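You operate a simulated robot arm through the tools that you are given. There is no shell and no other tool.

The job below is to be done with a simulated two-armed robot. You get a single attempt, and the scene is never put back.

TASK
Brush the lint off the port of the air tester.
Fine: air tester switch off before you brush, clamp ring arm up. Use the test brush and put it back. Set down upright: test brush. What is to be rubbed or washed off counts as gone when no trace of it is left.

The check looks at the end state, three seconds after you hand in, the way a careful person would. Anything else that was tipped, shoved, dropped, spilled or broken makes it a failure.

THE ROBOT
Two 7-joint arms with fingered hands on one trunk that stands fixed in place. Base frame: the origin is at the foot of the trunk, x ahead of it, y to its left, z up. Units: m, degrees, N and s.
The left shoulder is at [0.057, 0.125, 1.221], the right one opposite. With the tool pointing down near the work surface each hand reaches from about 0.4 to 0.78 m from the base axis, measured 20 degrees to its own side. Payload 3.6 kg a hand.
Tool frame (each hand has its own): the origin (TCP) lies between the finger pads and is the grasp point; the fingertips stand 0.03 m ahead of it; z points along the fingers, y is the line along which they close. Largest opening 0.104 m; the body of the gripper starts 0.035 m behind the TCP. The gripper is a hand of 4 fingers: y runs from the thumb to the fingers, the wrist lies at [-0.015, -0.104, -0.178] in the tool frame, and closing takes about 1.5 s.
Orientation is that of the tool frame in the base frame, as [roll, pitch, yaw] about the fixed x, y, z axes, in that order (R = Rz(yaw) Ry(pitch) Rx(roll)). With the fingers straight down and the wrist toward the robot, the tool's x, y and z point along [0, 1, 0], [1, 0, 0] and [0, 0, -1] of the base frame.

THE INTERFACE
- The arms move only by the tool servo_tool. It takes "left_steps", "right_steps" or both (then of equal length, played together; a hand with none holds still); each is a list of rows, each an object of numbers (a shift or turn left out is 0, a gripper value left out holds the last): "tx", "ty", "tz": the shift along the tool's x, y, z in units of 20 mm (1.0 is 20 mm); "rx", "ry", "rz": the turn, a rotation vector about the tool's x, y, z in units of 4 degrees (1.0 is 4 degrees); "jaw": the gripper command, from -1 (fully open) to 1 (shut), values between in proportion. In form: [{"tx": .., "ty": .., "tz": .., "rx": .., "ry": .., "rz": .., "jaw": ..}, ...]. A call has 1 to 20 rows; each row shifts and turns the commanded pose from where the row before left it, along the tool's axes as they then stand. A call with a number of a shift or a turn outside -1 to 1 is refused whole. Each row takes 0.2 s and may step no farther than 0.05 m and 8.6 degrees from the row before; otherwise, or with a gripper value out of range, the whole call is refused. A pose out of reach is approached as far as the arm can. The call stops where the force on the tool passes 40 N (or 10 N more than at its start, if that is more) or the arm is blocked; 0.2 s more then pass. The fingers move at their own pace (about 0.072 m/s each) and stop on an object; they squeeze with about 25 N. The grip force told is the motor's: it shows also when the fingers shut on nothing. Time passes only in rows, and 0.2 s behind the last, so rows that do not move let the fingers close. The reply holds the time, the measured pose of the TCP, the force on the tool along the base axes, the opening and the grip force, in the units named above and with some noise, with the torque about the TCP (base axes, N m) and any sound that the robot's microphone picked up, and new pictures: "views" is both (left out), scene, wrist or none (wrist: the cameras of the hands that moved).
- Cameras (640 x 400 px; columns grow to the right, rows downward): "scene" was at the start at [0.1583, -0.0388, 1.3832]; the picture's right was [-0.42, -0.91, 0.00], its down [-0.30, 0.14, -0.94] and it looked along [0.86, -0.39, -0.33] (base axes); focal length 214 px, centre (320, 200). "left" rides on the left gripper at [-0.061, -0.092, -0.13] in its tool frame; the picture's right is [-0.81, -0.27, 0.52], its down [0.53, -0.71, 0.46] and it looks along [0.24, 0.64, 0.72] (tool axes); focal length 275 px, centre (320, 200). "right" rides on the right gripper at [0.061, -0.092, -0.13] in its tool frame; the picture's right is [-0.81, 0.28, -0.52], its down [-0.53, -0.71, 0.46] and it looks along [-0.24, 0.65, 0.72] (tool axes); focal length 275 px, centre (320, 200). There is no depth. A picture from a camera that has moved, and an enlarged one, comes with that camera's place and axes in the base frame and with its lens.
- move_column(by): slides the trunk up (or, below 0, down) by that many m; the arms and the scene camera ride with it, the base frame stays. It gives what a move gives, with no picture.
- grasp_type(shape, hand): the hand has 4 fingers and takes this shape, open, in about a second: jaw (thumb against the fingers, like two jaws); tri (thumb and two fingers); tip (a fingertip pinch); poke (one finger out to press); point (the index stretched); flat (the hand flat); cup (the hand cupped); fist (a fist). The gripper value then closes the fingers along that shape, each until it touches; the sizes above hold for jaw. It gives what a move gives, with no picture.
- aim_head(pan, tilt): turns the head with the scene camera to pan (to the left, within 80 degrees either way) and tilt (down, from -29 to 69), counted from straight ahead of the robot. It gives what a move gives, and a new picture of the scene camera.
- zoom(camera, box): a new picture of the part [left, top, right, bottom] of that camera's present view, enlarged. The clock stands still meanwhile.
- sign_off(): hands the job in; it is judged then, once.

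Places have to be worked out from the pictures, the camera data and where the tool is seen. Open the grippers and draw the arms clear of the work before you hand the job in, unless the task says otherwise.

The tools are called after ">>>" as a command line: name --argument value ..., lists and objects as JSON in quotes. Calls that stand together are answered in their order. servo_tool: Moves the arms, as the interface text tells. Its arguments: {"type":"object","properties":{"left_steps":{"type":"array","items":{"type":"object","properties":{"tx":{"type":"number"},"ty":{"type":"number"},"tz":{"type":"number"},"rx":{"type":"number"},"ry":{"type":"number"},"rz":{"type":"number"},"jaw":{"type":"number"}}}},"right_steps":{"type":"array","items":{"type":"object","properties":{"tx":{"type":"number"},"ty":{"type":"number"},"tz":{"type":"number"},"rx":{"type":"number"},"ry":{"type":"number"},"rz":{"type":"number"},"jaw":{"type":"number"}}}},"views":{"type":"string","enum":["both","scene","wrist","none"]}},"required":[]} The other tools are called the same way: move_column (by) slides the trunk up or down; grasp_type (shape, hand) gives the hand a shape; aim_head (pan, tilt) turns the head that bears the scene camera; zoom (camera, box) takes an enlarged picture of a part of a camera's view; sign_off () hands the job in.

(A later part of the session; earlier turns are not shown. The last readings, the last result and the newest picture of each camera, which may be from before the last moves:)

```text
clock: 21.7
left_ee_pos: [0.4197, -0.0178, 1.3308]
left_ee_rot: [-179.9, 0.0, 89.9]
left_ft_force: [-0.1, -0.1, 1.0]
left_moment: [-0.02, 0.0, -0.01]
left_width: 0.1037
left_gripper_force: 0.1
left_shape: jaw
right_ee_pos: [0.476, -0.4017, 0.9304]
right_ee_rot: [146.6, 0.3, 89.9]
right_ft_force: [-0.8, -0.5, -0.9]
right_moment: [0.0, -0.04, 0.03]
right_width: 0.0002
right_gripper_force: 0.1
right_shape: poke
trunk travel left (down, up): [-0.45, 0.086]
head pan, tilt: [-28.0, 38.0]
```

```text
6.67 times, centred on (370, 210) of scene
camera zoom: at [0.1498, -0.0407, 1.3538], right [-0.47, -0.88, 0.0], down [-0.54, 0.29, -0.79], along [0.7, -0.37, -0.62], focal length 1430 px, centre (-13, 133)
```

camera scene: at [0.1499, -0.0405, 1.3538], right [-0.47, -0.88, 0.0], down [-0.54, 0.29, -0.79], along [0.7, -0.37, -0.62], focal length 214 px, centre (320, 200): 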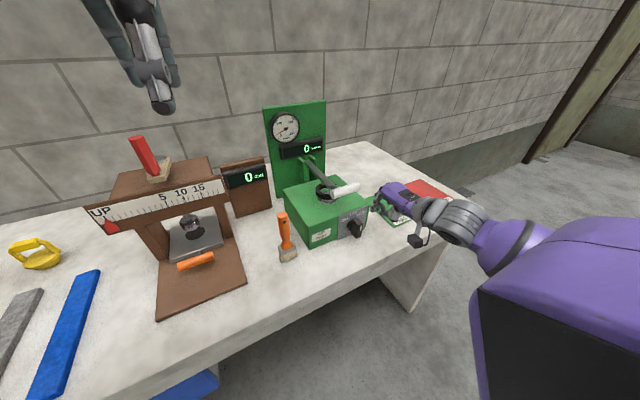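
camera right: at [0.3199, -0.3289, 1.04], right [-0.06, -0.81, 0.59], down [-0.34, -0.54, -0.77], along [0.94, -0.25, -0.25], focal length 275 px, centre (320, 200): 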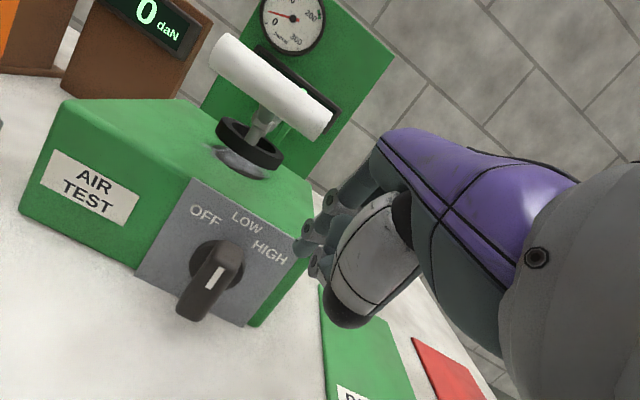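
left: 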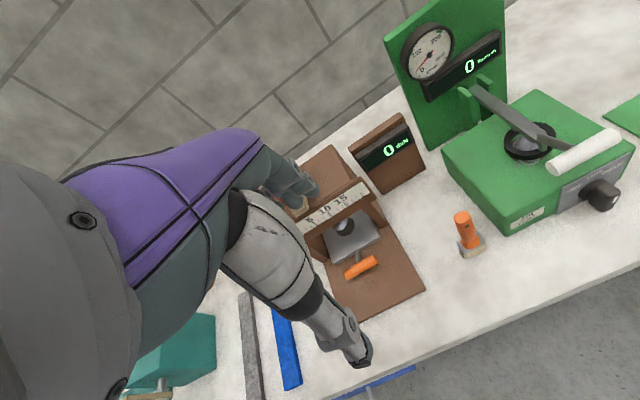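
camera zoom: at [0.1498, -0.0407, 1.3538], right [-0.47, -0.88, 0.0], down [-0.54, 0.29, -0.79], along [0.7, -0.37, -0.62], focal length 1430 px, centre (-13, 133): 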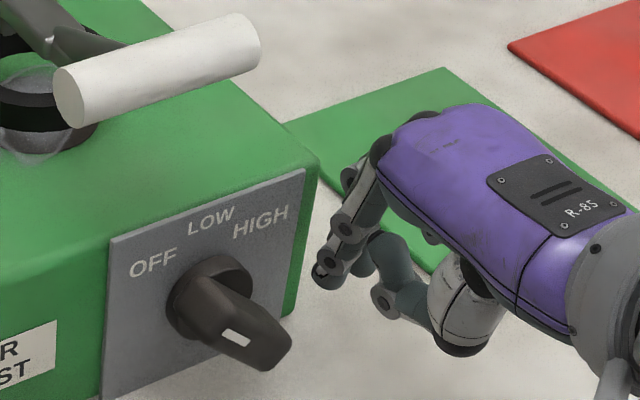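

The pointer now rests at OFF. Next is the lever: I raise the finger in front of and below the handle's right half, still clear of it.

>>> servo_tool --right_steps '[{"ty": 0.428, "tz": -0.91}, {"ty": 0.428, "tz": -0.91}, {"ty": 0.428, "tz": -0.91}, {"ty": 0.428, "tz": -0.91}, {"ty": 0.428, "tz": -0.91}, {"tx": 0.775}, {"tx": 0.775}, {"tx": 0.775}, {"tx": 0.775}]' --views "both"

>>> zoom --camera "scene" --box '[300, 140, 420, 240]'

>>> zoom --camera "right" --box '[150, 50, 450, 350]'

```text
clock: 23.7
left_ee_pos: [0.4198, -0.0168, 1.3317]
left_ee_rot: [-180.0, -0.1, 90.0]
left_ft_force: [0.6, 0.3, -0.2]
left_moment: [0.0, 0.0, -0.02]
left_width: 0.1033
left_gripper_force: 0.1
left_shape: jaw
right_ee_pos: [0.4627, -0.3368, 1.0311]
right_ee_rot: [146.6, 0.4, 90.0]
right_ft_force: [-0.1, 0.5, 0.6]
right_moment: [0.02, 0.0, -0.02]
right_width: 0.0
right_gripper_force: 0.0
right_shape: poke
trunk travel left (down, up): [-0.45, 0.086]
head pan, tilt: [-28.0, 38.0]
camera scene: at [0.1499, -0.0403, 1.3538], right [-0.47, -0.88, 0.0], down [-0.54, 0.29, -0.79], along [0.7, -0.37, -0.62], focal length 214 px, centre (320, 200)
camera right: at [0.3132, -0.275, 1.0879], right [-0.06, -0.81, 0.59], down [-0.34, -0.54, -0.77], along [0.94, -0.25, -0.25], focal length 275 px, centre (320, 200)
```

scene: 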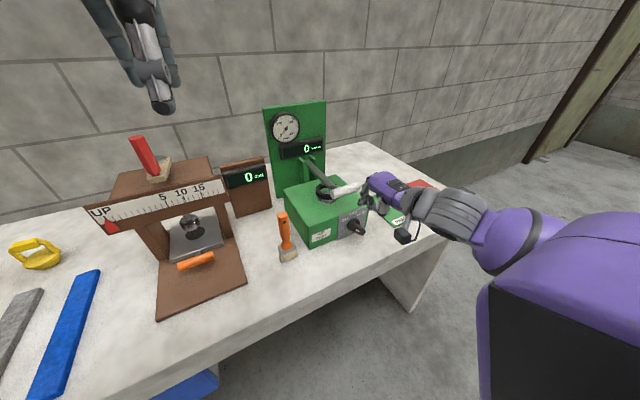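
right: 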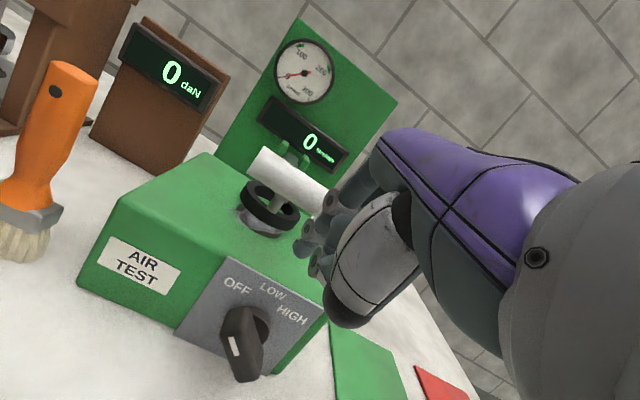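

```text
4.00 times, centred on (360, 190) of scene
camera zoom: at [0.1499, -0.0403, 1.3538], right [-0.47, -0.88, 0.0], down [-0.54, 0.29, -0.79], along [0.7, -0.37, -0.62], focal length 858 px, centre (160, 240)
```

zoom: 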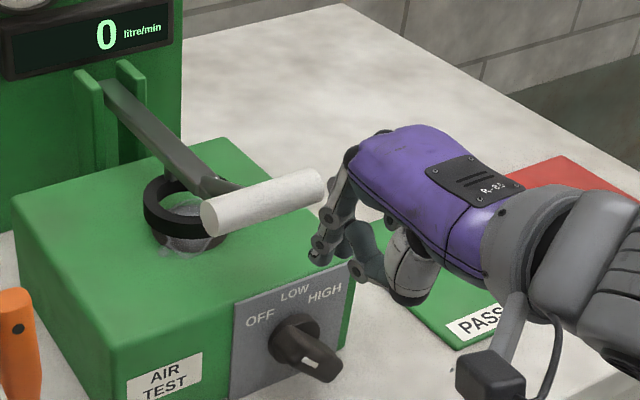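

```text
1.33 times, centred on (300, 200) of right
camera zoom: at [0.3132, -0.275, 1.0879], right [-0.06, -0.81, 0.59], down [-0.34, -0.54, -0.77], along [0.94, -0.25, -0.25], focal length 367 px, centre (347, 200)
```

zoom: 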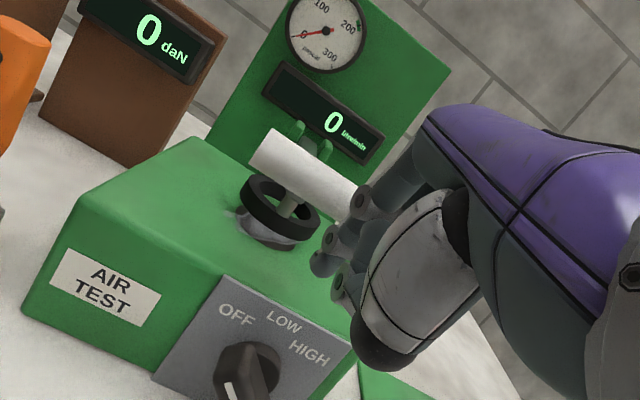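

The fingertip is below and in front of the handle's right half. I close the gap along the finger's normal and start the arc (hinge taken at about (0.774, 0.99), radius 0.266), then check.

>>> servo_tool --right_steps '[{"tx": 0.3, "tz": 0.3, "ty": 0.4}, {"ty": 0.5}, {"ty": 0.4}, {"ty": 0.667, "tz": -0.646}, {"ty": 0.71, "tz": -0.598}, {"ty": 0.75, "tz": -0.547}]' --views "both"

>>> zoom --camera "scene" --box '[300, 120, 420, 220]'

```text
clock: 25.1
left_ee_pos: [0.4186, -0.0168, 1.3313]
left_ee_rot: [-179.9, 0.0, 90.1]
left_ft_force: [0.3, -0.6, -0.4]
left_moment: [0.0, 0.01, -0.01]
left_width: 0.1037
left_gripper_force: 0.1
left_shape: jaw
right_ee_pos: [0.5017, -0.3304, 1.0951]
right_ee_rot: [146.5, 0.5, 89.8]
right_ft_force: [-8.4, 1.0, 1.4]
right_moment: [0.0, -0.02, -0.05]
right_width: 0.0
right_gripper_force: 0.1
right_shape: poke
trunk travel left (down, up): [-0.45, 0.086]
head pan, tilt: [-28.0, 38.0]
camera scene: at [0.1485, -0.04, 1.354], right [-0.47, -0.88, 0.0], down [-0.54, 0.29, -0.79], along [0.7, -0.37, -0.61], focal length 214 px, centre (320, 200)
camera right: at [0.3523, -0.2695, 1.1515], right [-0.06, -0.81, 0.59], down [-0.34, -0.54, -0.77], along [0.94, -0.25, -0.25], focal length 275 px, centre (320, 200)
```

scene: 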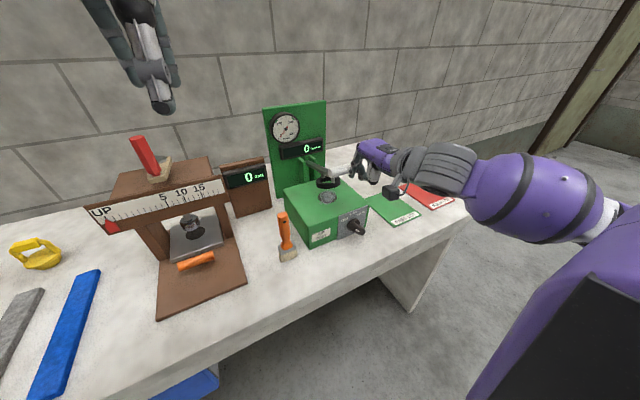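
right: 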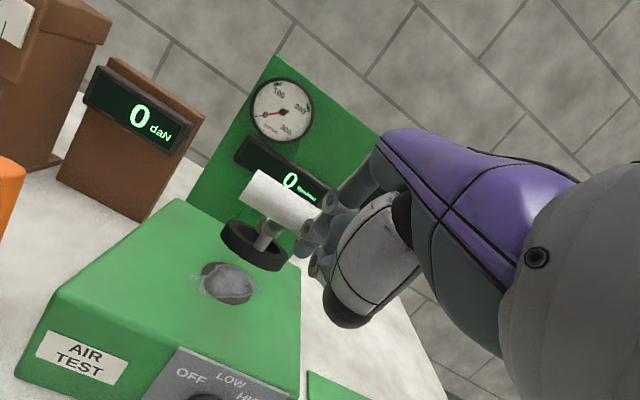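

```text
4.00 times, centred on (360, 170) of scene
camera zoom: at [0.1485, -0.04, 1.354], right [-0.47, -0.88, 0.0], down [-0.54, 0.29, -0.79], along [0.7, -0.37, -0.61], focal length 858 px, centre (160, 320)
```

zoom: 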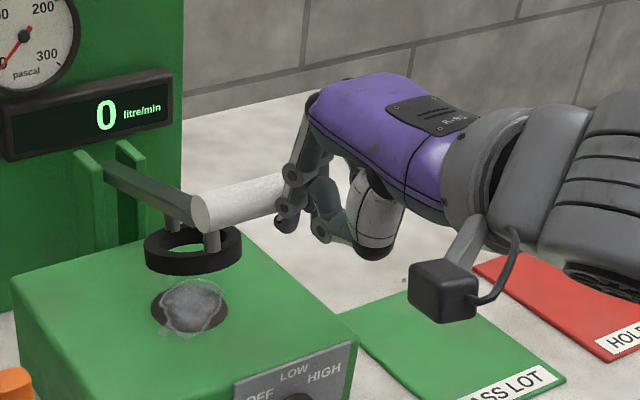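

The lever is rising on the finger with about 8 N, and the port with its grey lint is visible beneath. I continue along the arc.

>>> servo_tool --right_steps '[{"ty": 0.786, "tz": -0.493}, {"ty": 0.819, "tz": -0.437}, {"ty": 0.847, "tz": -0.379}, {"ty": 0.871, "tz": -0.319}, {"ty": 0.892, "tz": -0.257}, {"ty": 0.907, "tz": -0.195}]' --views "both"

>>> zoom --camera "scene" --box '[280, 90, 420, 210]'

```text
clock: 26.5
left_ee_pos: [0.4195, -0.0157, 1.3311]
left_ee_rot: [180.0, 0.0, 89.9]
left_ft_force: [-0.5, 0.5, -0.6]
left_moment: [0.02, -0.01, 0.01]
left_width: 0.1034
left_gripper_force: 0.0
left_shape: jaw
right_ee_pos: [0.5658, -0.3303, 1.1845]
right_ee_rot: [146.5, 0.4, 89.8]
right_ft_force: [-2.6, -0.3, 0.4]
right_moment: [-0.07, -0.05, -0.04]
right_width: 0.0001
right_gripper_force: 0.0
right_shape: poke
trunk travel left (down, up): [-0.45, 0.086]
head pan, tilt: [-28.0, 38.0]
camera scene: at [0.1496, -0.0403, 1.3538], right [-0.47, -0.88, 0.0], down [-0.54, 0.29, -0.79], along [0.7, -0.37, -0.62], focal length 214 px, centre (320, 200)
camera right: at [0.415, -0.2694, 1.2411], right [-0.06, -0.81, 0.59], down [-0.34, -0.54, -0.77], along [0.94, -0.25, -0.25], focal length 275 px, centre (320, 200)
```

scene: 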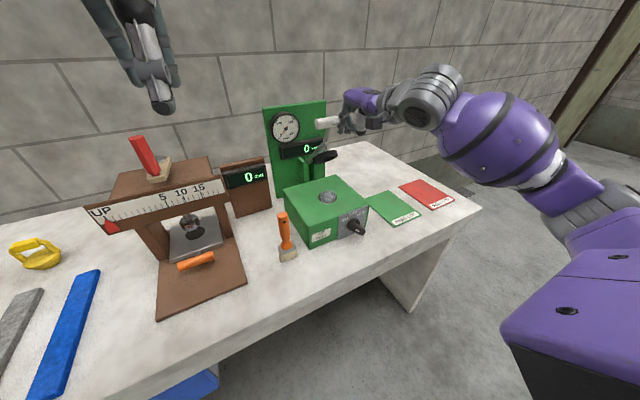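
right: 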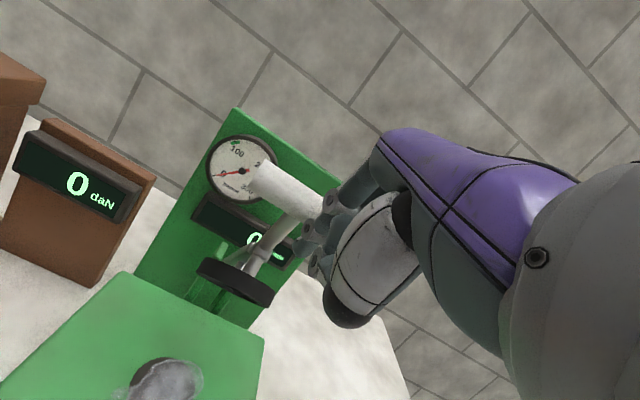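

```text
3.33 times, centred on (350, 150) of scene
camera zoom: at [0.1496, -0.0403, 1.3538], right [-0.47, -0.88, 0.0], down [-0.54, 0.29, -0.79], along [0.7, -0.37, -0.62], focal length 715 px, centre (220, 367)
```

zoom: 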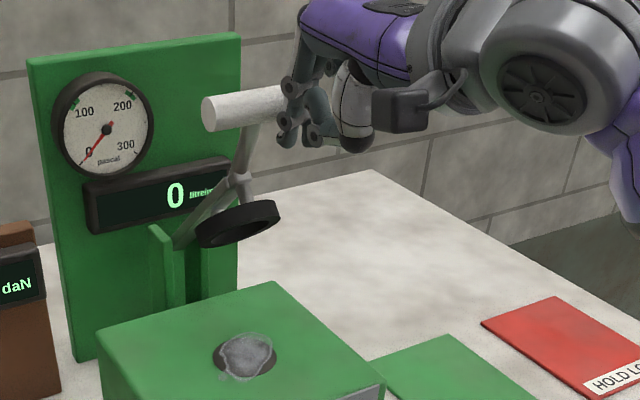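

The lever follows the computed arc well (now about 46° up), and forces are low. I go on.

>>> servo_tool --right_steps '[{"ty": 0.919, "tz": -0.131}, {"ty": 0.926, "tz": -0.066}, {"ty": 0.928}, {"ty": 0.926, "tz": 0.063}, {"ty": 0.919, "tz": 0.128}]' --views "both"

>>> zoom --camera "scene" --box '[260, 80, 400, 210]'

```text
clock: 27.7
left_ee_pos: [0.419, -0.017, 1.3314]
left_ee_rot: [180.0, -0.1, 90.0]
left_ft_force: [1.1, 0.0, -0.2]
left_moment: [-0.04, -0.02, 0.01]
left_width: 0.1036
left_gripper_force: 0.2
left_shape: jaw
right_ee_pos: [0.6425, -0.3282, 1.2361]
right_ee_rot: [146.6, 0.4, 89.9]
right_ft_force: [-0.7, 0.3, 0.1]
right_moment: [0.01, -0.05, -0.01]
right_width: 0.0
right_gripper_force: 0.0
right_shape: poke
trunk travel left (down, up): [-0.45, 0.086]
head pan, tilt: [-28.0, 38.0]
camera scene: at [0.1497, -0.0402, 1.3538], right [-0.47, -0.88, 0.0], down [-0.54, 0.29, -0.79], along [0.7, -0.37, -0.62], focal length 214 px, centre (320, 200)
camera right: at [0.4928, -0.2678, 1.2922], right [-0.06, -0.81, 0.59], down [-0.34, -0.54, -0.77], along [0.94, -0.25, -0.25], focal length 275 px, centre (320, 200)
```

scene: 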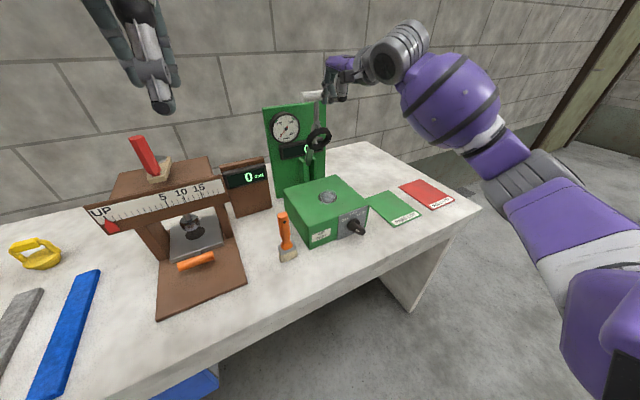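
right: 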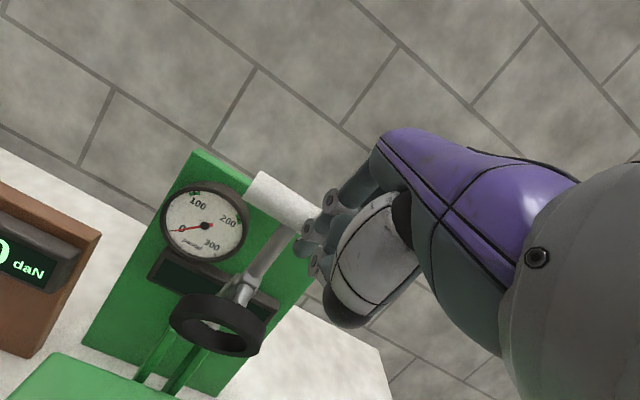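

```text
3.08 times, centred on (330, 145) of scene
camera zoom: at [0.1497, -0.0402, 1.3538], right [-0.47, -0.88, 0.0], down [-0.54, 0.29, -0.79], along [0.7, -0.37, -0.62], focal length 660 px, centre (289, 369)
```

zoom: 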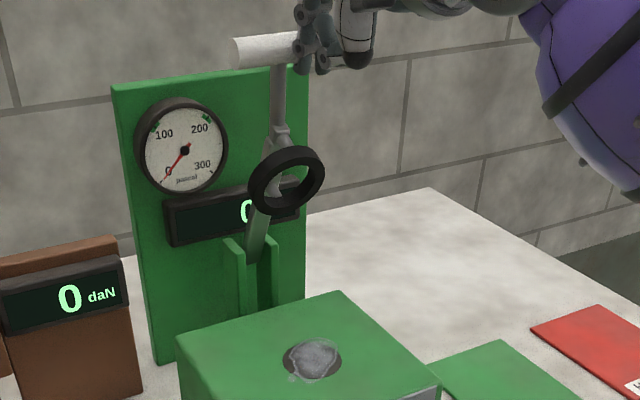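

The lever is at about 66° now. I continue toward vertical.

>>> servo_tool --right_steps '[{"ty": 0.908, "tz": 0.191}, {"ty": 0.892, "tz": 0.254}, {"ty": 0.873, "tz": 0.316}, {"ty": 0.848, "tz": 0.376}]' --views "both"

>>> zoom --camera "scene" --box '[260, 80, 400, 210]'

```text
clock: 28.5
left_ee_pos: [0.4124, -0.018, 1.3336]
left_ee_rot: [179.8, 0.0, 89.9]
left_ft_force: [-0.4, -0.2, 0.2]
left_moment: [0.02, -0.03, 0.0]
left_width: 0.1039
left_gripper_force: 0.2
left_shape: jaw
right_ee_pos: [0.6797, -0.3288, 1.2522]
right_ee_rot: [147.0, 0.3, 90.3]
right_ft_force: [-45.0, 2.9, 1.7]
right_moment: [-0.02, 0.73, 0.05]
right_width: 0.0
right_gripper_force: 0.0
right_shape: poke
trunk travel left (down, up): [-0.45, 0.086]
head pan, tilt: [-28.0, 38.0]
stopped in row 3 (right hand): the force on the tool passed its limit at 43 N (the readings are from after the stop); the commanded pose is now the measured one
camera scene: at [0.1426, -0.0403, 1.3548], right [-0.47, -0.88, 0.0], down [-0.54, 0.29, -0.79], along [0.7, -0.37, -0.61], focal length 214 px, centre (320, 200)
camera right: at [0.5311, -0.2677, 1.3088], right [-0.05, -0.81, 0.59], down [-0.35, -0.54, -0.77], along [0.94, -0.24, -0.26], focal length 275 px, centre (320, 200)
```

scene: 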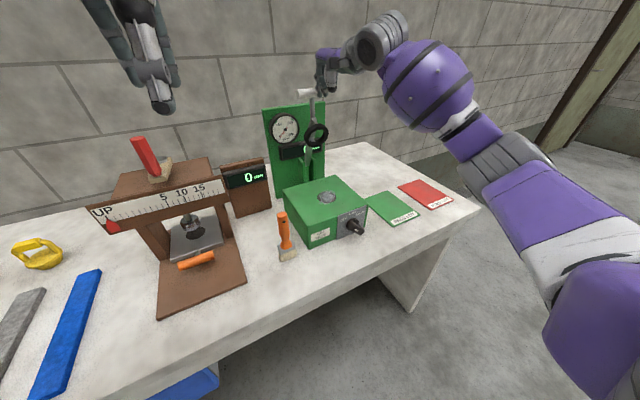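
right: 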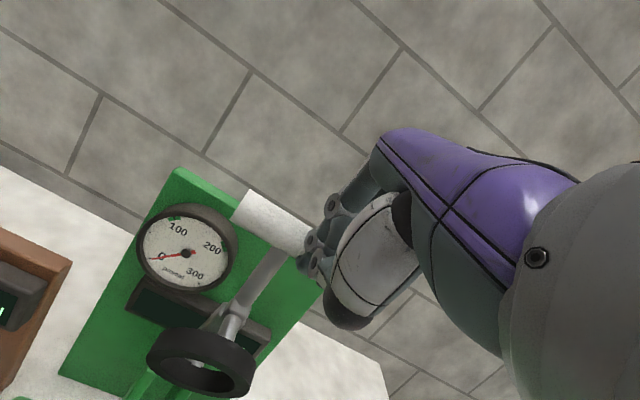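

```text
3.08 times, centred on (330, 145) of scene
camera zoom: at [0.1426, -0.0403, 1.3548], right [-0.47, -0.88, 0.0], down [-0.54, 0.29, -0.79], along [0.7, -0.37, -0.61], focal length 660 px, centre (289, 369)
```

zoom: 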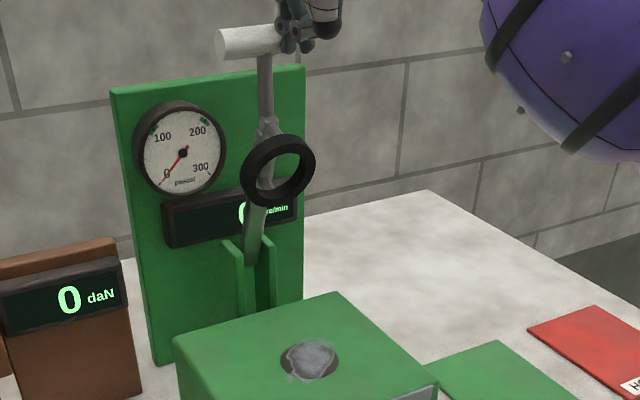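

The lever has met its upper stop at about 75°. I back the finger off along its normal and watch whether the lever stays up.

>>> servo_tool --right_steps '[{"ty": -0.3}, {"ty": -0.4}, {"ty": -0.6}, {"ty": -0.8}, {"ty": -0.8}]' --views "none"

>>> zoom --camera "scene" --box '[260, 80, 400, 210]'

```text
clock: 29.7
left_ee_pos: [0.42, -0.0176, 1.3316]
left_ee_rot: [-180.0, 0.0, 89.9]
left_ft_force: [-0.6, -1.2, 0.4]
left_moment: [0.02, 0.04, 0.0]
left_width: 0.1032
left_gripper_force: 0.1
left_shape: jaw
right_ee_pos: [0.6386, -0.3302, 1.2147]
right_ee_rot: [147.2, 0.4, 90.1]
right_ft_force: [0.7, -0.2, -0.1]
right_moment: [-0.01, 0.01, 0.02]
right_width: 0.0002
right_gripper_force: 0.0
right_shape: poke
trunk travel left (down, up): [-0.45, 0.086]
head pan, tilt: [-28.0, 38.0]
```

```text
3.08 times, centred on (330, 145) of scene
camera zoom: at [0.15, -0.0405, 1.3537], right [-0.47, -0.88, 0.0], down [-0.54, 0.29, -0.79], along [0.7, -0.37, -0.62], focal length 660 px, centre (289, 369)
```

zoom: 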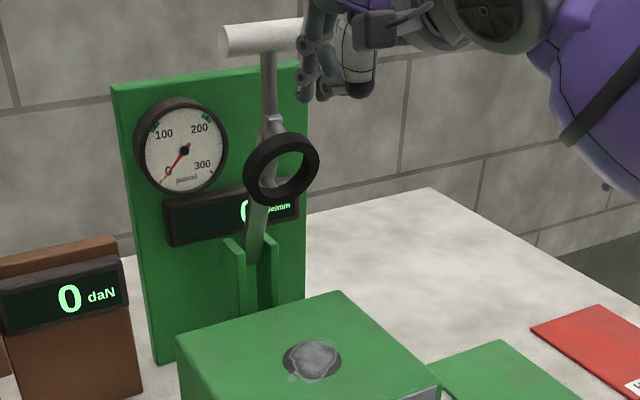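

The lever stays up, and the port with its lint lies open. I withdraw the right hand toward the robot, move the left hand 0.1 m further left for room, and turn the right hand to point straight down.

>>> servo_tool --right_steps '[{"ty": -0.834, "tz": -0.552}, {"ty": -0.834, "tz": -0.552}, {"ty": -0.834, "tz": -0.552}, {"ty": -0.834, "tz": -0.552}, {"ty": -0.834, "tz": -0.552}, {"ty": -0.834, "tz": -0.552}, {"rx": 0.92}, {"rx": 0.92}, {"rx": 0.92}, {"rx": 0.92}, {"rx": 0.92}, {"rx": 0.92}, {"rx": 0.92}, {"rx": 0.92}, {"rx": 0.92}]' --left_steps '[{"tx": 0.5}, {"tx": 0.5}, {"tx": 0.5}, {"tx": 0.5}, {"tx": 0.5}, {"tx": 0.5}, {"tx": 0.5}, {"tx": 0.5}, {"tx": 0.5}, {"tx": 0.5}, {}, {}, {}, {}, {}]' --views "scene"

>>> grasp_type --shape "jaw" --hand "right"

```text
clock: 32.9
left_ee_pos: [0.4199, 0.0834, 1.3305]
left_ee_rot: [-179.9, 0.0, 90.0]
left_ft_force: [0.1, 0.8, 0.5]
left_moment: [0.01, 0.05, -0.01]
left_width: 0.1035
left_gripper_force: 0.0
left_shape: jaw
right_ee_pos: [0.5193, -0.3292, 1.2164]
right_ee_rot: [-179.6, 0.4, 90.2]
right_ft_force: [0.1, -0.4, 0.0]
right_moment: [0.0, 0.01, 0.03]
right_width: 0.0
right_gripper_force: 0.1
right_shape: poke
trunk travel left (down, up): [-0.45, 0.086]
head pan, tilt: [-28.0, 38.0]
camera scene: at [0.15, -0.0403, 1.3538], right [-0.47, -0.88, 0.0], down [-0.54, 0.29, -0.79], along [0.7, -0.37, -0.62], focal length 214 px, centre (320, 200)
```

scene: 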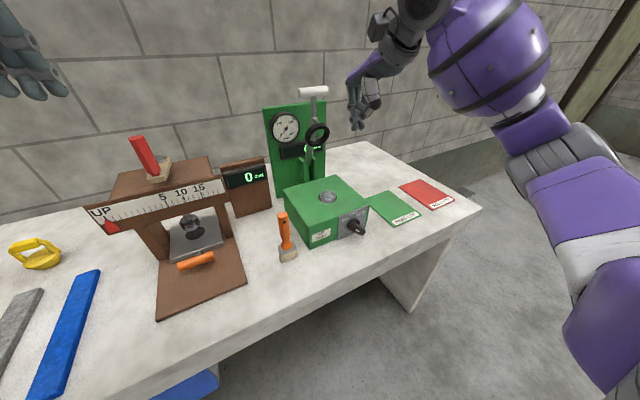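

```text
clock: 33.8
left_ee_pos: [0.4188, 0.0837, 1.3298]
left_ee_rot: [-180.0, -0.1, 90.0]
left_ft_force: [-0.1, -0.9, 0.4]
left_moment: [0.04, 0.01, 0.0]
left_width: 0.1034
left_gripper_force: 0.1
left_shape: jaw
right_ee_pos: [0.5194, -0.3287, 1.2161]
right_ee_rot: [-179.7, 0.3, 90.1]
right_ft_force: [0.1, -0.1, -0.3]
right_moment: [0.01, -0.05, -0.04]
right_width: 0.104
right_gripper_force: 0.1
right_shape: jaw
trunk travel left (down, up): [-0.45, 0.086]
head pan, tilt: [-28.0, 38.0]
```

The hand now points straight down and open. I move it above the brush, keeping the fingertips higher than the brush top, and take close views to refine the grasp.

>>> servo_tool --right_steps '[{"tx": 0.94, "ty": 0.045, "tz": 0.45}, {"tx": 0.94, "ty": 0.045, "tz": 0.45}, {"tx": 0.94, "ty": 0.045, "tz": 0.45}, {"tx": 0.94, "ty": 0.045, "tz": 0.45}, {"tx": 0.94, "ty": 0.045, "tz": 0.45}, {"tx": 0.94, "ty": 0.045, "tz": 0.45}, {"tx": 0.94, "ty": 0.045, "tz": 0.45}, {"tx": 0.94, "ty": 0.045, "tz": 0.45}, {"tx": 0.94, "ty": 0.045, "tz": 0.45}, {"tx": 0.94, "ty": 0.045, "tz": 0.45}]' --views "both"

>>> zoom --camera "scene" --box '[240, 150, 360, 280]'

>>> zoom --camera "right" --box '[200, 120, 400, 400]'

```text
clock: 36.0
left_ee_pos: [0.4193, 0.0835, 1.3317]
left_ee_rot: [-180.0, 0.0, 90.0]
left_ft_force: [-0.3, -0.3, 0.7]
left_moment: [0.0, -0.03, 0.01]
left_width: 0.1037
left_gripper_force: 0.1
left_shape: jaw
right_ee_pos: [0.5276, -0.1416, 1.1254]
right_ee_rot: [-179.8, 0.3, 90.0]
right_ft_force: [0.5, 0.3, 0.0]
right_moment: [0.02, 0.02, 0.01]
right_width: 0.1039
right_gripper_force: 0.0
right_shape: jaw
trunk travel left (down, up): [-0.45, 0.086]
head pan, tilt: [-28.0, 38.0]
camera scene: at [0.1499, -0.0401, 1.3538], right [-0.47, -0.88, 0.0], down [-0.54, 0.29, -0.79], along [0.7, -0.37, -0.62], focal length 214 px, centre (320, 200)
camera right: at [0.4349, -0.0794, 1.2548], right [0.28, -0.81, 0.52], down [-0.72, -0.54, -0.45], along [0.64, -0.25, -0.73], focal length 275 px, centre (320, 200)
```

scene: 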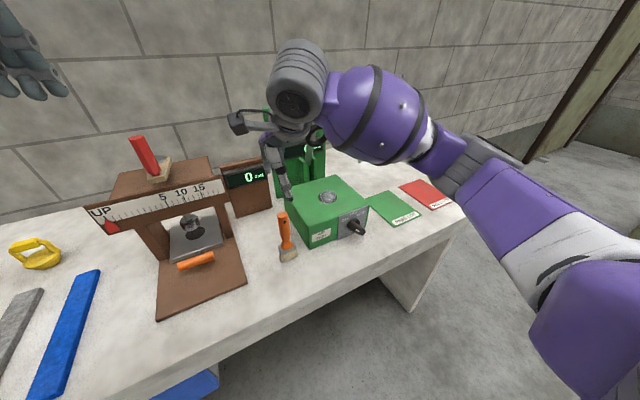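
right: 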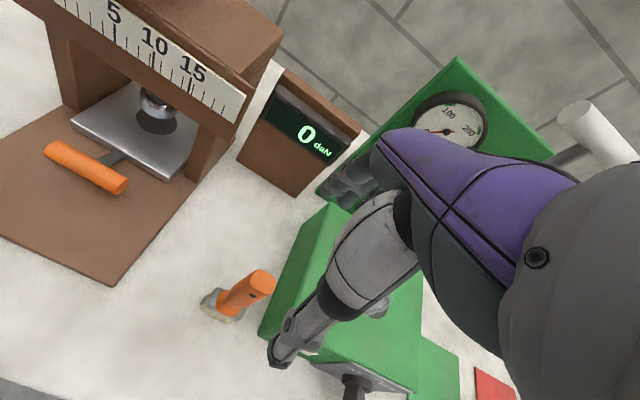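

```text
3.08 times, centred on (300, 215) of scene
camera zoom: at [0.1499, -0.0401, 1.3538], right [-0.47, -0.88, 0.0], down [-0.54, 0.29, -0.79], along [0.7, -0.37, -0.62], focal length 660 px, centre (382, 154)
```

zoom: 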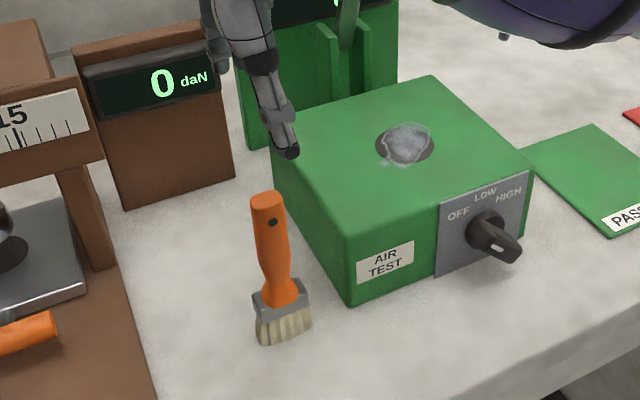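

```text
1.43 times, centred on (300, 260) of right
camera zoom: at [0.4349, -0.0794, 1.2548], right [0.28, -0.81, 0.52], down [-0.72, -0.54, -0.45], along [0.64, -0.25, -0.73], focal length 393 px, centre (349, 114)
```

zoom: 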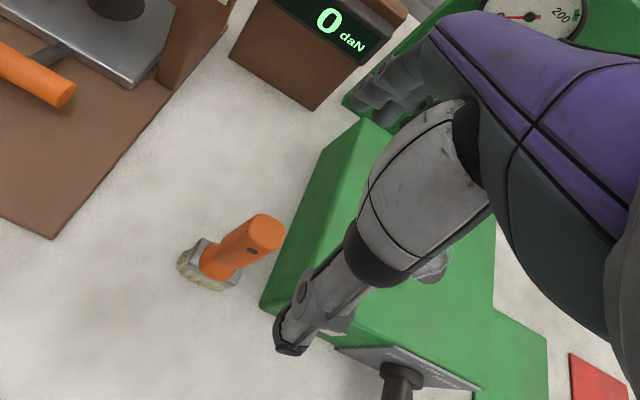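

The brush top reads (0.526, -0.140, 1.013), right under the TCP, with the flat handle faces toward ±x. I lower to TCP z≈0.985 with the fingers open.

>>> servo_tool --right_steps '[{"tz": 1}, {"tz": 1}, {"tz": 1}, {"tz": 1}, {"tz": 1}, {"tz": 1}, {"tz": 1}]' --views "both"

>>> zoom --camera "scene" --box '[240, 150, 360, 280]'

>>> zoom --camera "right" --box '[200, 120, 400, 400]'

```text
clock: 37.6
left_ee_pos: [0.4196, 0.0837, 1.33]
left_ee_rot: [180.0, 0.1, 90.0]
left_ft_force: [-0.4, -0.4, -0.6]
left_moment: [0.01, -0.01, -0.02]
left_width: 0.1036
left_gripper_force: 0.0
left_shape: jaw
right_ee_pos: [0.5259, -0.144, 0.9845]
right_ee_rot: [-179.7, 0.4, 90.1]
right_ft_force: [0.5, 0.5, -0.6]
right_moment: [-0.03, -0.02, 0.0]
right_width: 0.1038
right_gripper_force: 0.0
right_shape: jaw
trunk travel left (down, up): [-0.45, 0.086]
head pan, tilt: [-28.0, 38.0]
camera scene: at [0.1499, -0.0405, 1.3538], right [-0.47, -0.88, 0.0], down [-0.54, 0.29, -0.79], along [0.7, -0.37, -0.62], focal length 214 px, centre (320, 200)
camera right: at [0.4332, -0.0824, 1.1142], right [0.28, -0.81, 0.52], down [-0.72, -0.54, -0.45], along [0.64, -0.25, -0.73], focal length 275 px, centre (320, 200)
```

scene: 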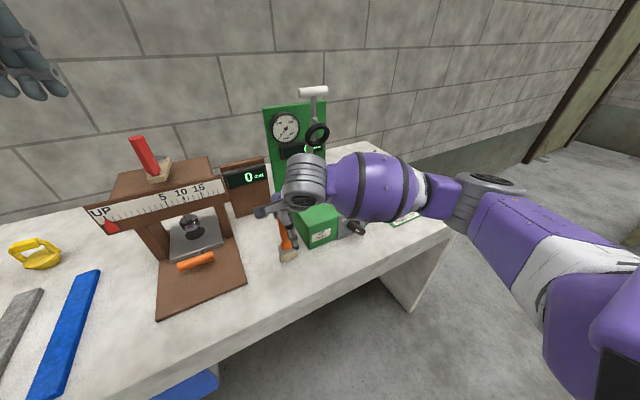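
right: 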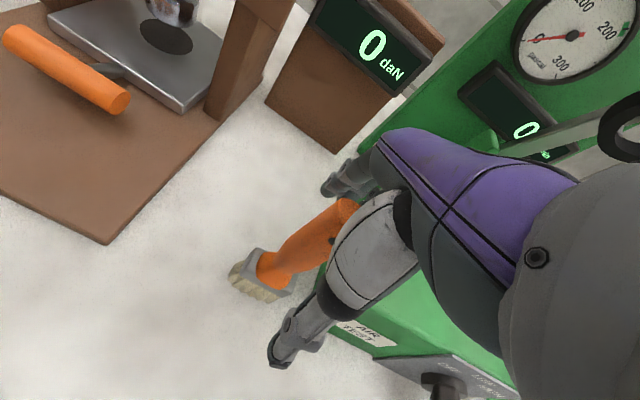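

```text
3.08 times, centred on (300, 215) of scene
camera zoom: at [0.1499, -0.0405, 1.3538], right [-0.47, -0.88, 0.0], down [-0.54, 0.29, -0.79], along [0.7, -0.37, -0.62], focal length 660 px, centre (382, 154)
```

zoom: 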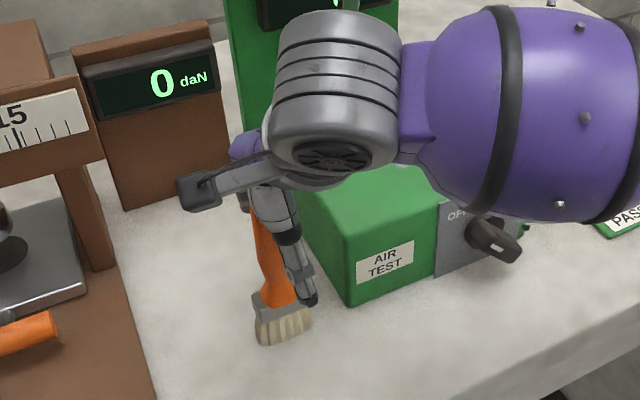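

```text
1.43 times, centred on (300, 260) of right
camera zoom: at [0.4332, -0.0824, 1.1142], right [0.28, -0.81, 0.52], down [-0.72, -0.54, -0.45], along [0.64, -0.25, -0.73], focal length 393 px, centre (349, 114)
```

zoom: 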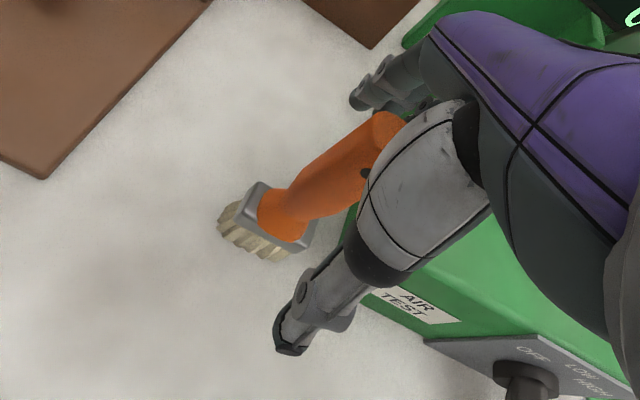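

The handle stands between thumb and fingers with no contact. I close part way first to see that it is centred.

>>> servo_tool --right_steps '[{"jaw": 0.2}, {"jaw": 0.2}, {"jaw": 0.2}, {"jaw": 0.2}, {"jaw": 0.2}]' --views "none"

>>> zoom --camera "right" --box '[200, 120, 400, 400]'

>>> zoom --camera "scene" --box '[250, 180, 330, 280]'

```text
clock: 38.8
left_ee_pos: [0.4187, 0.0834, 1.3316]
left_ee_rot: [179.9, 0.0, 90.0]
left_ft_force: [-0.7, -0.6, 0.3]
left_moment: [-0.03, -0.01, 0.02]
left_width: 0.1038
left_gripper_force: 0.1
left_shape: jaw
right_ee_pos: [0.5253, -0.1428, 0.9841]
right_ee_rot: [-179.8, 0.4, 90.1]
right_ft_force: [0.0, 0.7, 0.3]
right_moment: [0.0, 0.0, -0.04]
right_width: 0.0418
right_gripper_force: 0.2
right_shape: jaw
trunk travel left (down, up): [-0.45, 0.086]
head pan, tilt: [-28.0, 38.0]
```

```text
1.43 times, centred on (300, 260) of right
camera zoom: at [0.4331, -0.0823, 1.1146], right [0.28, -0.81, 0.52], down [-0.71, -0.54, -0.45], along [0.64, -0.25, -0.73], focal length 393 px, centre (349, 114)
```

zoom: 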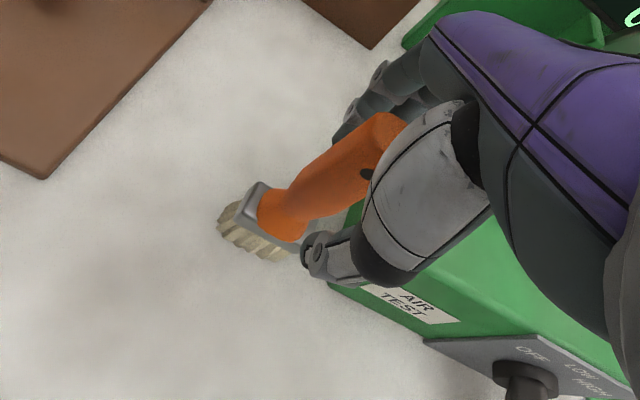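

```text
4.00 times, centred on (290, 230) of scene
camera zoom: at [0.1498, -0.0404, 1.3538], right [-0.47, -0.88, 0.0], down [-0.54, 0.29, -0.79], along [0.7, -0.37, -0.62], focal length 858 px, centre (440, 80)
```

zoom: 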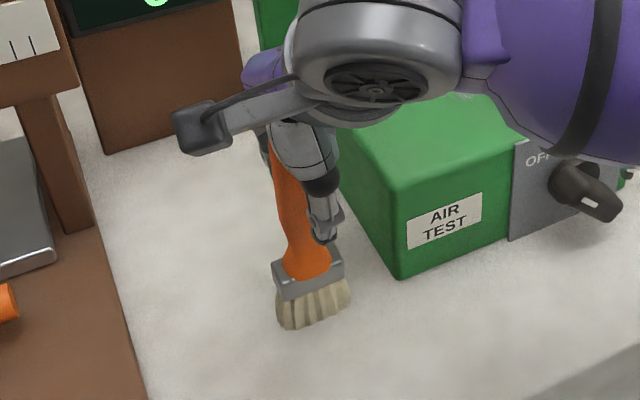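

The brush is centred along the closing direction, only a few mm to the left of the thumb line. I shift 4 mm left and close fully.

>>> servo_tool --right_steps '[{"tx": 0.2, "jaw": 0.2}, {"jaw": 0.4}, {"jaw": 1}, {"jaw": 1}, {"jaw": 1}, {"jaw": 1}, {"jaw": 1}, {"jaw": 1}, {"jaw": 1}]' --views "none"

>>> zoom --camera "right" --box '[200, 120, 400, 400]'

>>> zoom --camera "scene" --box '[250, 180, 330, 280]'

```text
clock: 40.8
left_ee_pos: [0.4196, 0.0834, 1.3319]
left_ee_rot: [180.0, 0.0, 90.0]
left_ft_force: [-0.1, 0.0, 0.3]
left_moment: [0.0, 0.01, 0.01]
left_width: 0.1036
left_gripper_force: 0.1
left_shape: jaw
right_ee_pos: [0.5252, -0.1393, 0.9843]
right_ee_rot: [-179.8, 0.4, 90.2]
right_ft_force: [-0.8, 0.1, -0.1]
right_moment: [-0.05, 0.01, 0.0]
right_width: 0.0167
right_gripper_force: 24.9
right_shape: jaw
trunk travel left (down, up): [-0.45, 0.086]
head pan, tilt: [-28.0, 38.0]
```

```text
1.43 times, centred on (300, 260) of right
camera zoom: at [0.4334, -0.0781, 1.1146], right [0.28, -0.81, 0.52], down [-0.71, -0.54, -0.45], along [0.64, -0.25, -0.73], focal length 393 px, centre (349, 114)
```

zoom: 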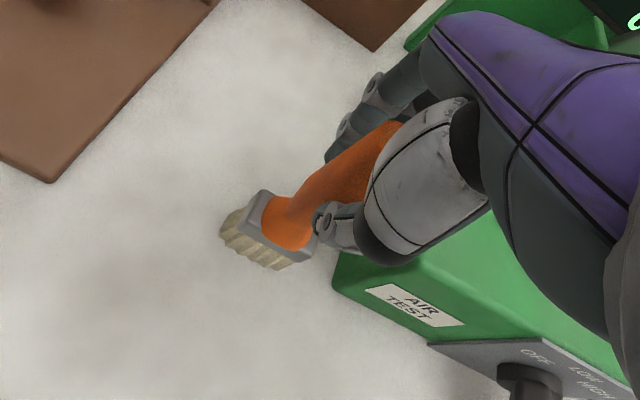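

```text
4.00 times, centred on (290, 230) of scene
camera zoom: at [0.1498, -0.0404, 1.3538], right [-0.47, -0.88, 0.0], down [-0.54, 0.29, -0.79], along [0.7, -0.37, -0.62], focal length 858 px, centre (440, 80)
```

zoom: 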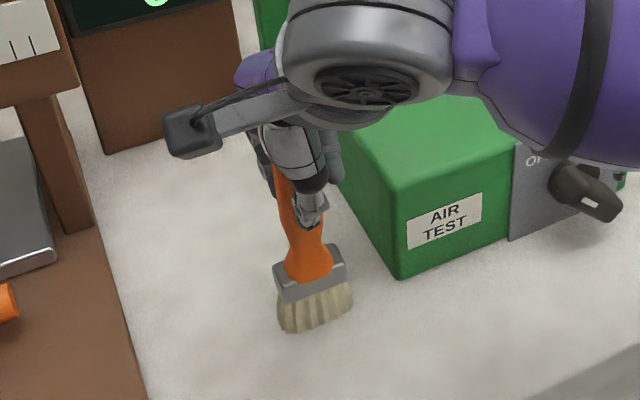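

The brush is firmly held (width 0.0167, 24.9 N) with the TCP at (0.525, -0.139, 0.984), which is the pose to return to. I lift it straight up.

>>> servo_tool --right_steps '[{"tz": -0.5}, {"tz": -0.8}, {"tz": -1}, {"tz": -1}, {"tz": -1}, {"tz": -1}, {"tz": -1}, {"tz": -1}, {"tz": -1}]' --views "both"

>>> zoom --camera "scene" --box '[240, 110, 400, 260]'

>>> zoom --camera "right" --box '[200, 100, 420, 400]'

```text
clock: 42.8
left_ee_pos: [0.419, 0.083, 1.3315]
left_ee_rot: [179.9, -0.1, 90.0]
left_ft_force: [0.0, -0.1, 0.0]
left_moment: [0.01, 0.04, -0.01]
left_width: 0.1034
left_gripper_force: 0.0
left_shape: jaw
right_ee_pos: [0.5279, -0.1362, 1.1517]
right_ee_rot: [-179.8, 0.4, 90.2]
right_ft_force: [0.4, 0.2, -0.9]
right_moment: [0.01, 0.02, -0.01]
right_width: 0.0169
right_gripper_force: 25.1
right_shape: jaw
trunk travel left (down, up): [-0.45, 0.086]
head pan, tilt: [-28.0, 38.0]
camera scene: at [0.1497, -0.0403, 1.3538], right [-0.47, -0.88, 0.0], down [-0.54, 0.29, -0.79], along [0.7, -0.37, -0.62], focal length 214 px, centre (320, 200)
camera right: at [0.4358, -0.0747, 1.281], right [0.28, -0.81, 0.52], down [-0.72, -0.54, -0.45], along [0.64, -0.25, -0.73], focal length 275 px, centre (320, 200)
```

scene: 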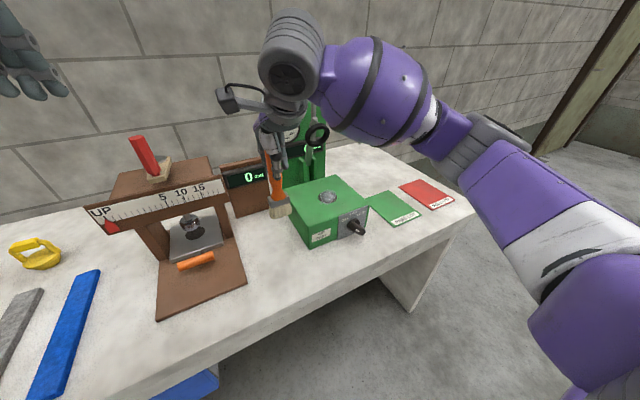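
right: 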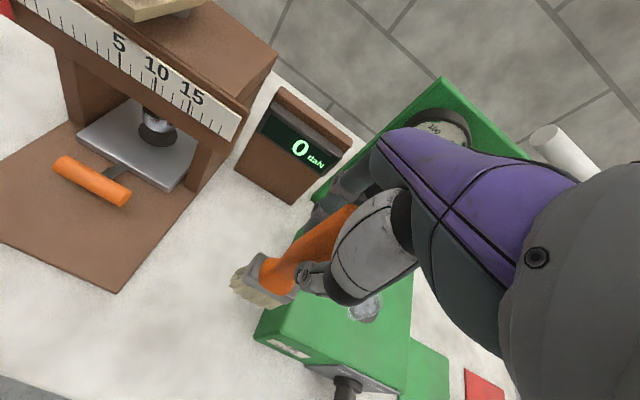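

```text
2.67 times, centred on (320, 185) of scene
camera zoom: at [0.1497, -0.0403, 1.3538], right [-0.47, -0.88, 0.0], down [-0.54, 0.29, -0.79], along [0.7, -0.37, -0.62], focal length 572 px, centre (320, 240)
```

zoom: 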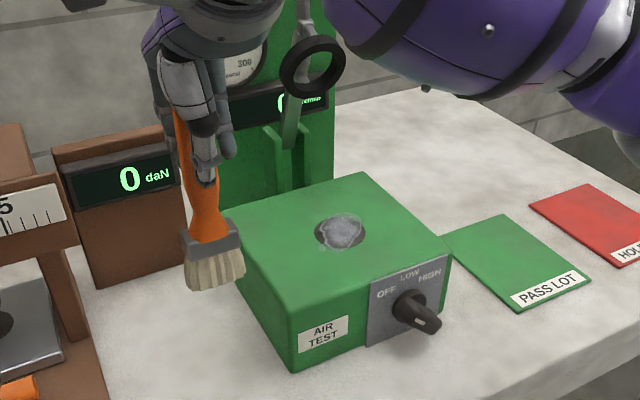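

```text
1.33 times, centred on (310, 250) of right
camera zoom: at [0.4358, -0.0747, 1.281], right [0.28, -0.81, 0.52], down [-0.72, -0.54, -0.45], along [0.64, -0.25, -0.73], focal length 367 px, centre (333, 133)
```

zoom: 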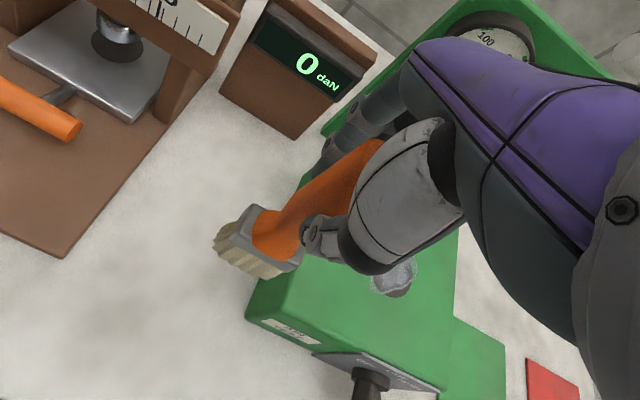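

The brush hangs upright in the grip, and the port centre is near (0.615, -0.315) at z≈0.945. A vertical hand would come close to the raised ring (about x 0.65–0.69, z 1.09–1.16), so I lean the hand 20° back toward the robot and move over the port with clearance.

>>> servo_tool --right_steps '[{"rx": -1}, {"rx": -1}, {"rx": -1}, {"rx": -1}, {"rx": -1}, {"tx": -0.994, "ty": 0.03, "tz": 0.2}, {"tx": -0.994, "ty": 0.03, "tz": 0.2}, {"tx": -0.994, "ty": 0.03, "tz": 0.2}, {"tx": -0.994, "ty": 0.03, "tz": 0.2}, {"tx": -0.994, "ty": 0.03, "tz": 0.2}, {"tx": -0.994, "ty": 0.03, "tz": 0.2}, {"tx": -0.994, "ty": 0.03, "tz": 0.2}, {"tx": -0.994, "ty": 0.03, "tz": 0.2}, {"tx": -0.994, "ty": 0.03, "tz": 0.2}]' --views "both"

>>> zoom --camera "scene" --box '[260, 90, 420, 240]'

>>> zoom --camera "right" --box '[150, 100, 450, 400]'

```text
clock: 45.8
left_ee_pos: [0.4185, 0.0833, 1.3315]
left_ee_rot: [-179.9, 0.0, 90.0]
left_ft_force: [-0.1, 0.0, 0.7]
left_moment: [-0.01, 0.0, -0.01]
left_width: 0.1036
left_gripper_force: 0.0
left_shape: jaw
right_ee_pos: [0.5454, -0.3182, 1.1209]
right_ee_rot: [160.3, 0.4, 90.1]
right_ft_force: [0.1, -0.4, -0.9]
right_moment: [-0.02, 0.04, -0.02]
right_width: 0.0169
right_gripper_force: 24.7
right_shape: jaw
trunk travel left (down, up): [-0.45, 0.086]
head pan, tilt: [-28.0, 38.0]
camera scene: at [0.1498, -0.0407, 1.3538], right [-0.47, -0.88, 0.0], down [-0.54, 0.29, -0.79], along [0.7, -0.37, -0.62], focal length 214 px, centre (320, 200)
camera right: at [0.4134, -0.2561, 1.2107], right [0.09, -0.81, 0.59], down [-0.52, -0.54, -0.67], along [0.85, -0.24, -0.46], focal length 275 px, centre (320, 200)
```

scene: 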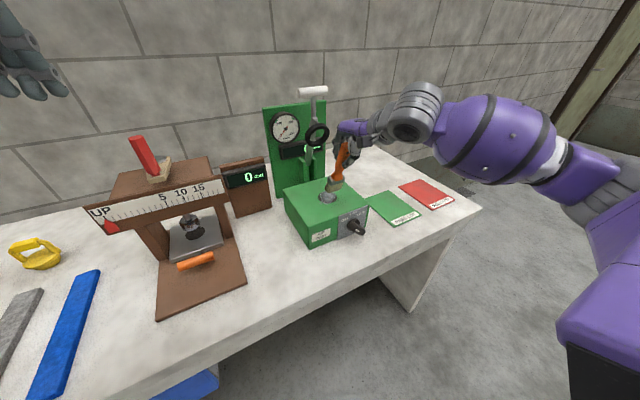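
right: 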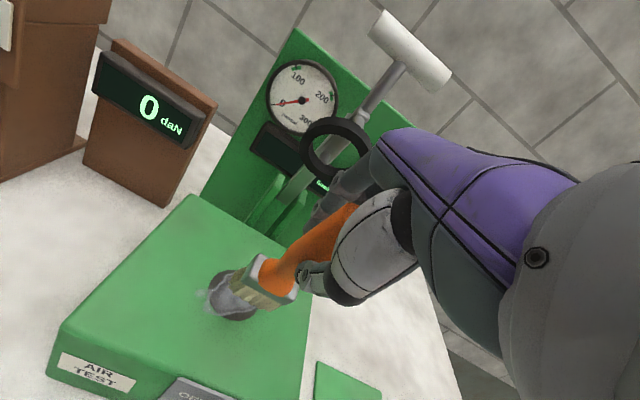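

```text
2.67 times, centred on (340, 165) of scene
camera zoom: at [0.1498, -0.0407, 1.3538], right [-0.47, -0.88, 0.0], down [-0.54, 0.29, -0.79], along [0.7, -0.37, -0.62], focal length 572 px, centre (267, 293)
```

zoom: 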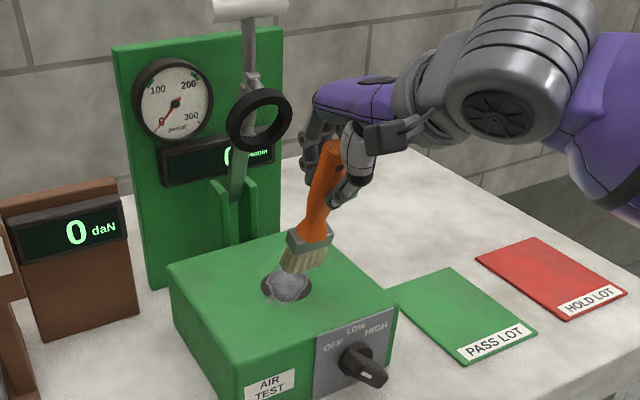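

```text
1.33 times, centred on (300, 250) of right
camera zoom: at [0.4134, -0.2561, 1.2107], right [0.09, -0.81, 0.59], down [-0.52, -0.54, -0.67], along [0.85, -0.24, -0.46], focal length 367 px, centre (347, 133)
```

zoom: 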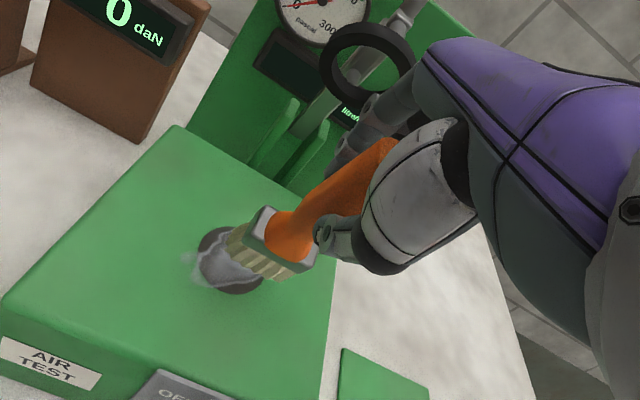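

Both cameras agree on the port centre at (0.613, -0.312, 0.943); the brush bottom is about 5 cm above it. I zoom closely to see how far the lint spreads.

>>> zoom --camera "right" --box '[190, 250, 300, 340]'

>>> zoom --camera "scene" --box '[305, 175, 365, 215]'

```text
4.44 times, centred on (245, 295) of right
camera zoom: at [0.4134, -0.2561, 1.2107], right [0.09, -0.81, 0.59], down [-0.52, -0.54, -0.67], along [0.85, -0.24, -0.46], focal length 1224 px, centre (653, -222)
```

zoom: 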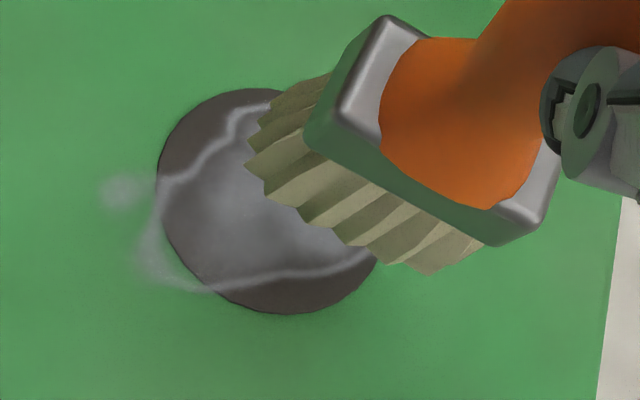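

```text
10.00 times, centred on (335, 195) of scene
camera zoom: at [0.1498, -0.0407, 1.3538], right [-0.47, -0.88, 0.0], down [-0.54, 0.29, -0.79], along [0.7, -0.37, -0.62], focal length 2145 px, centre (170, 250)
```

zoom: 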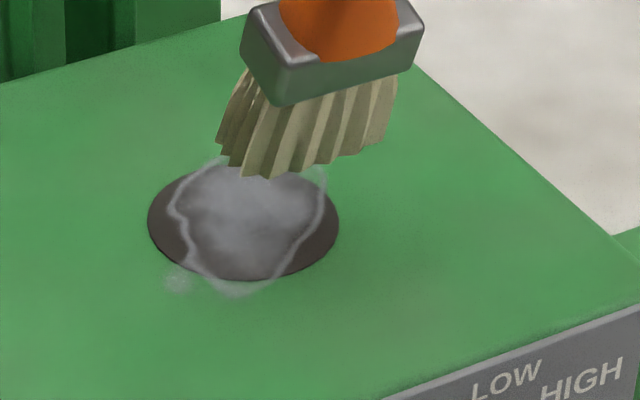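

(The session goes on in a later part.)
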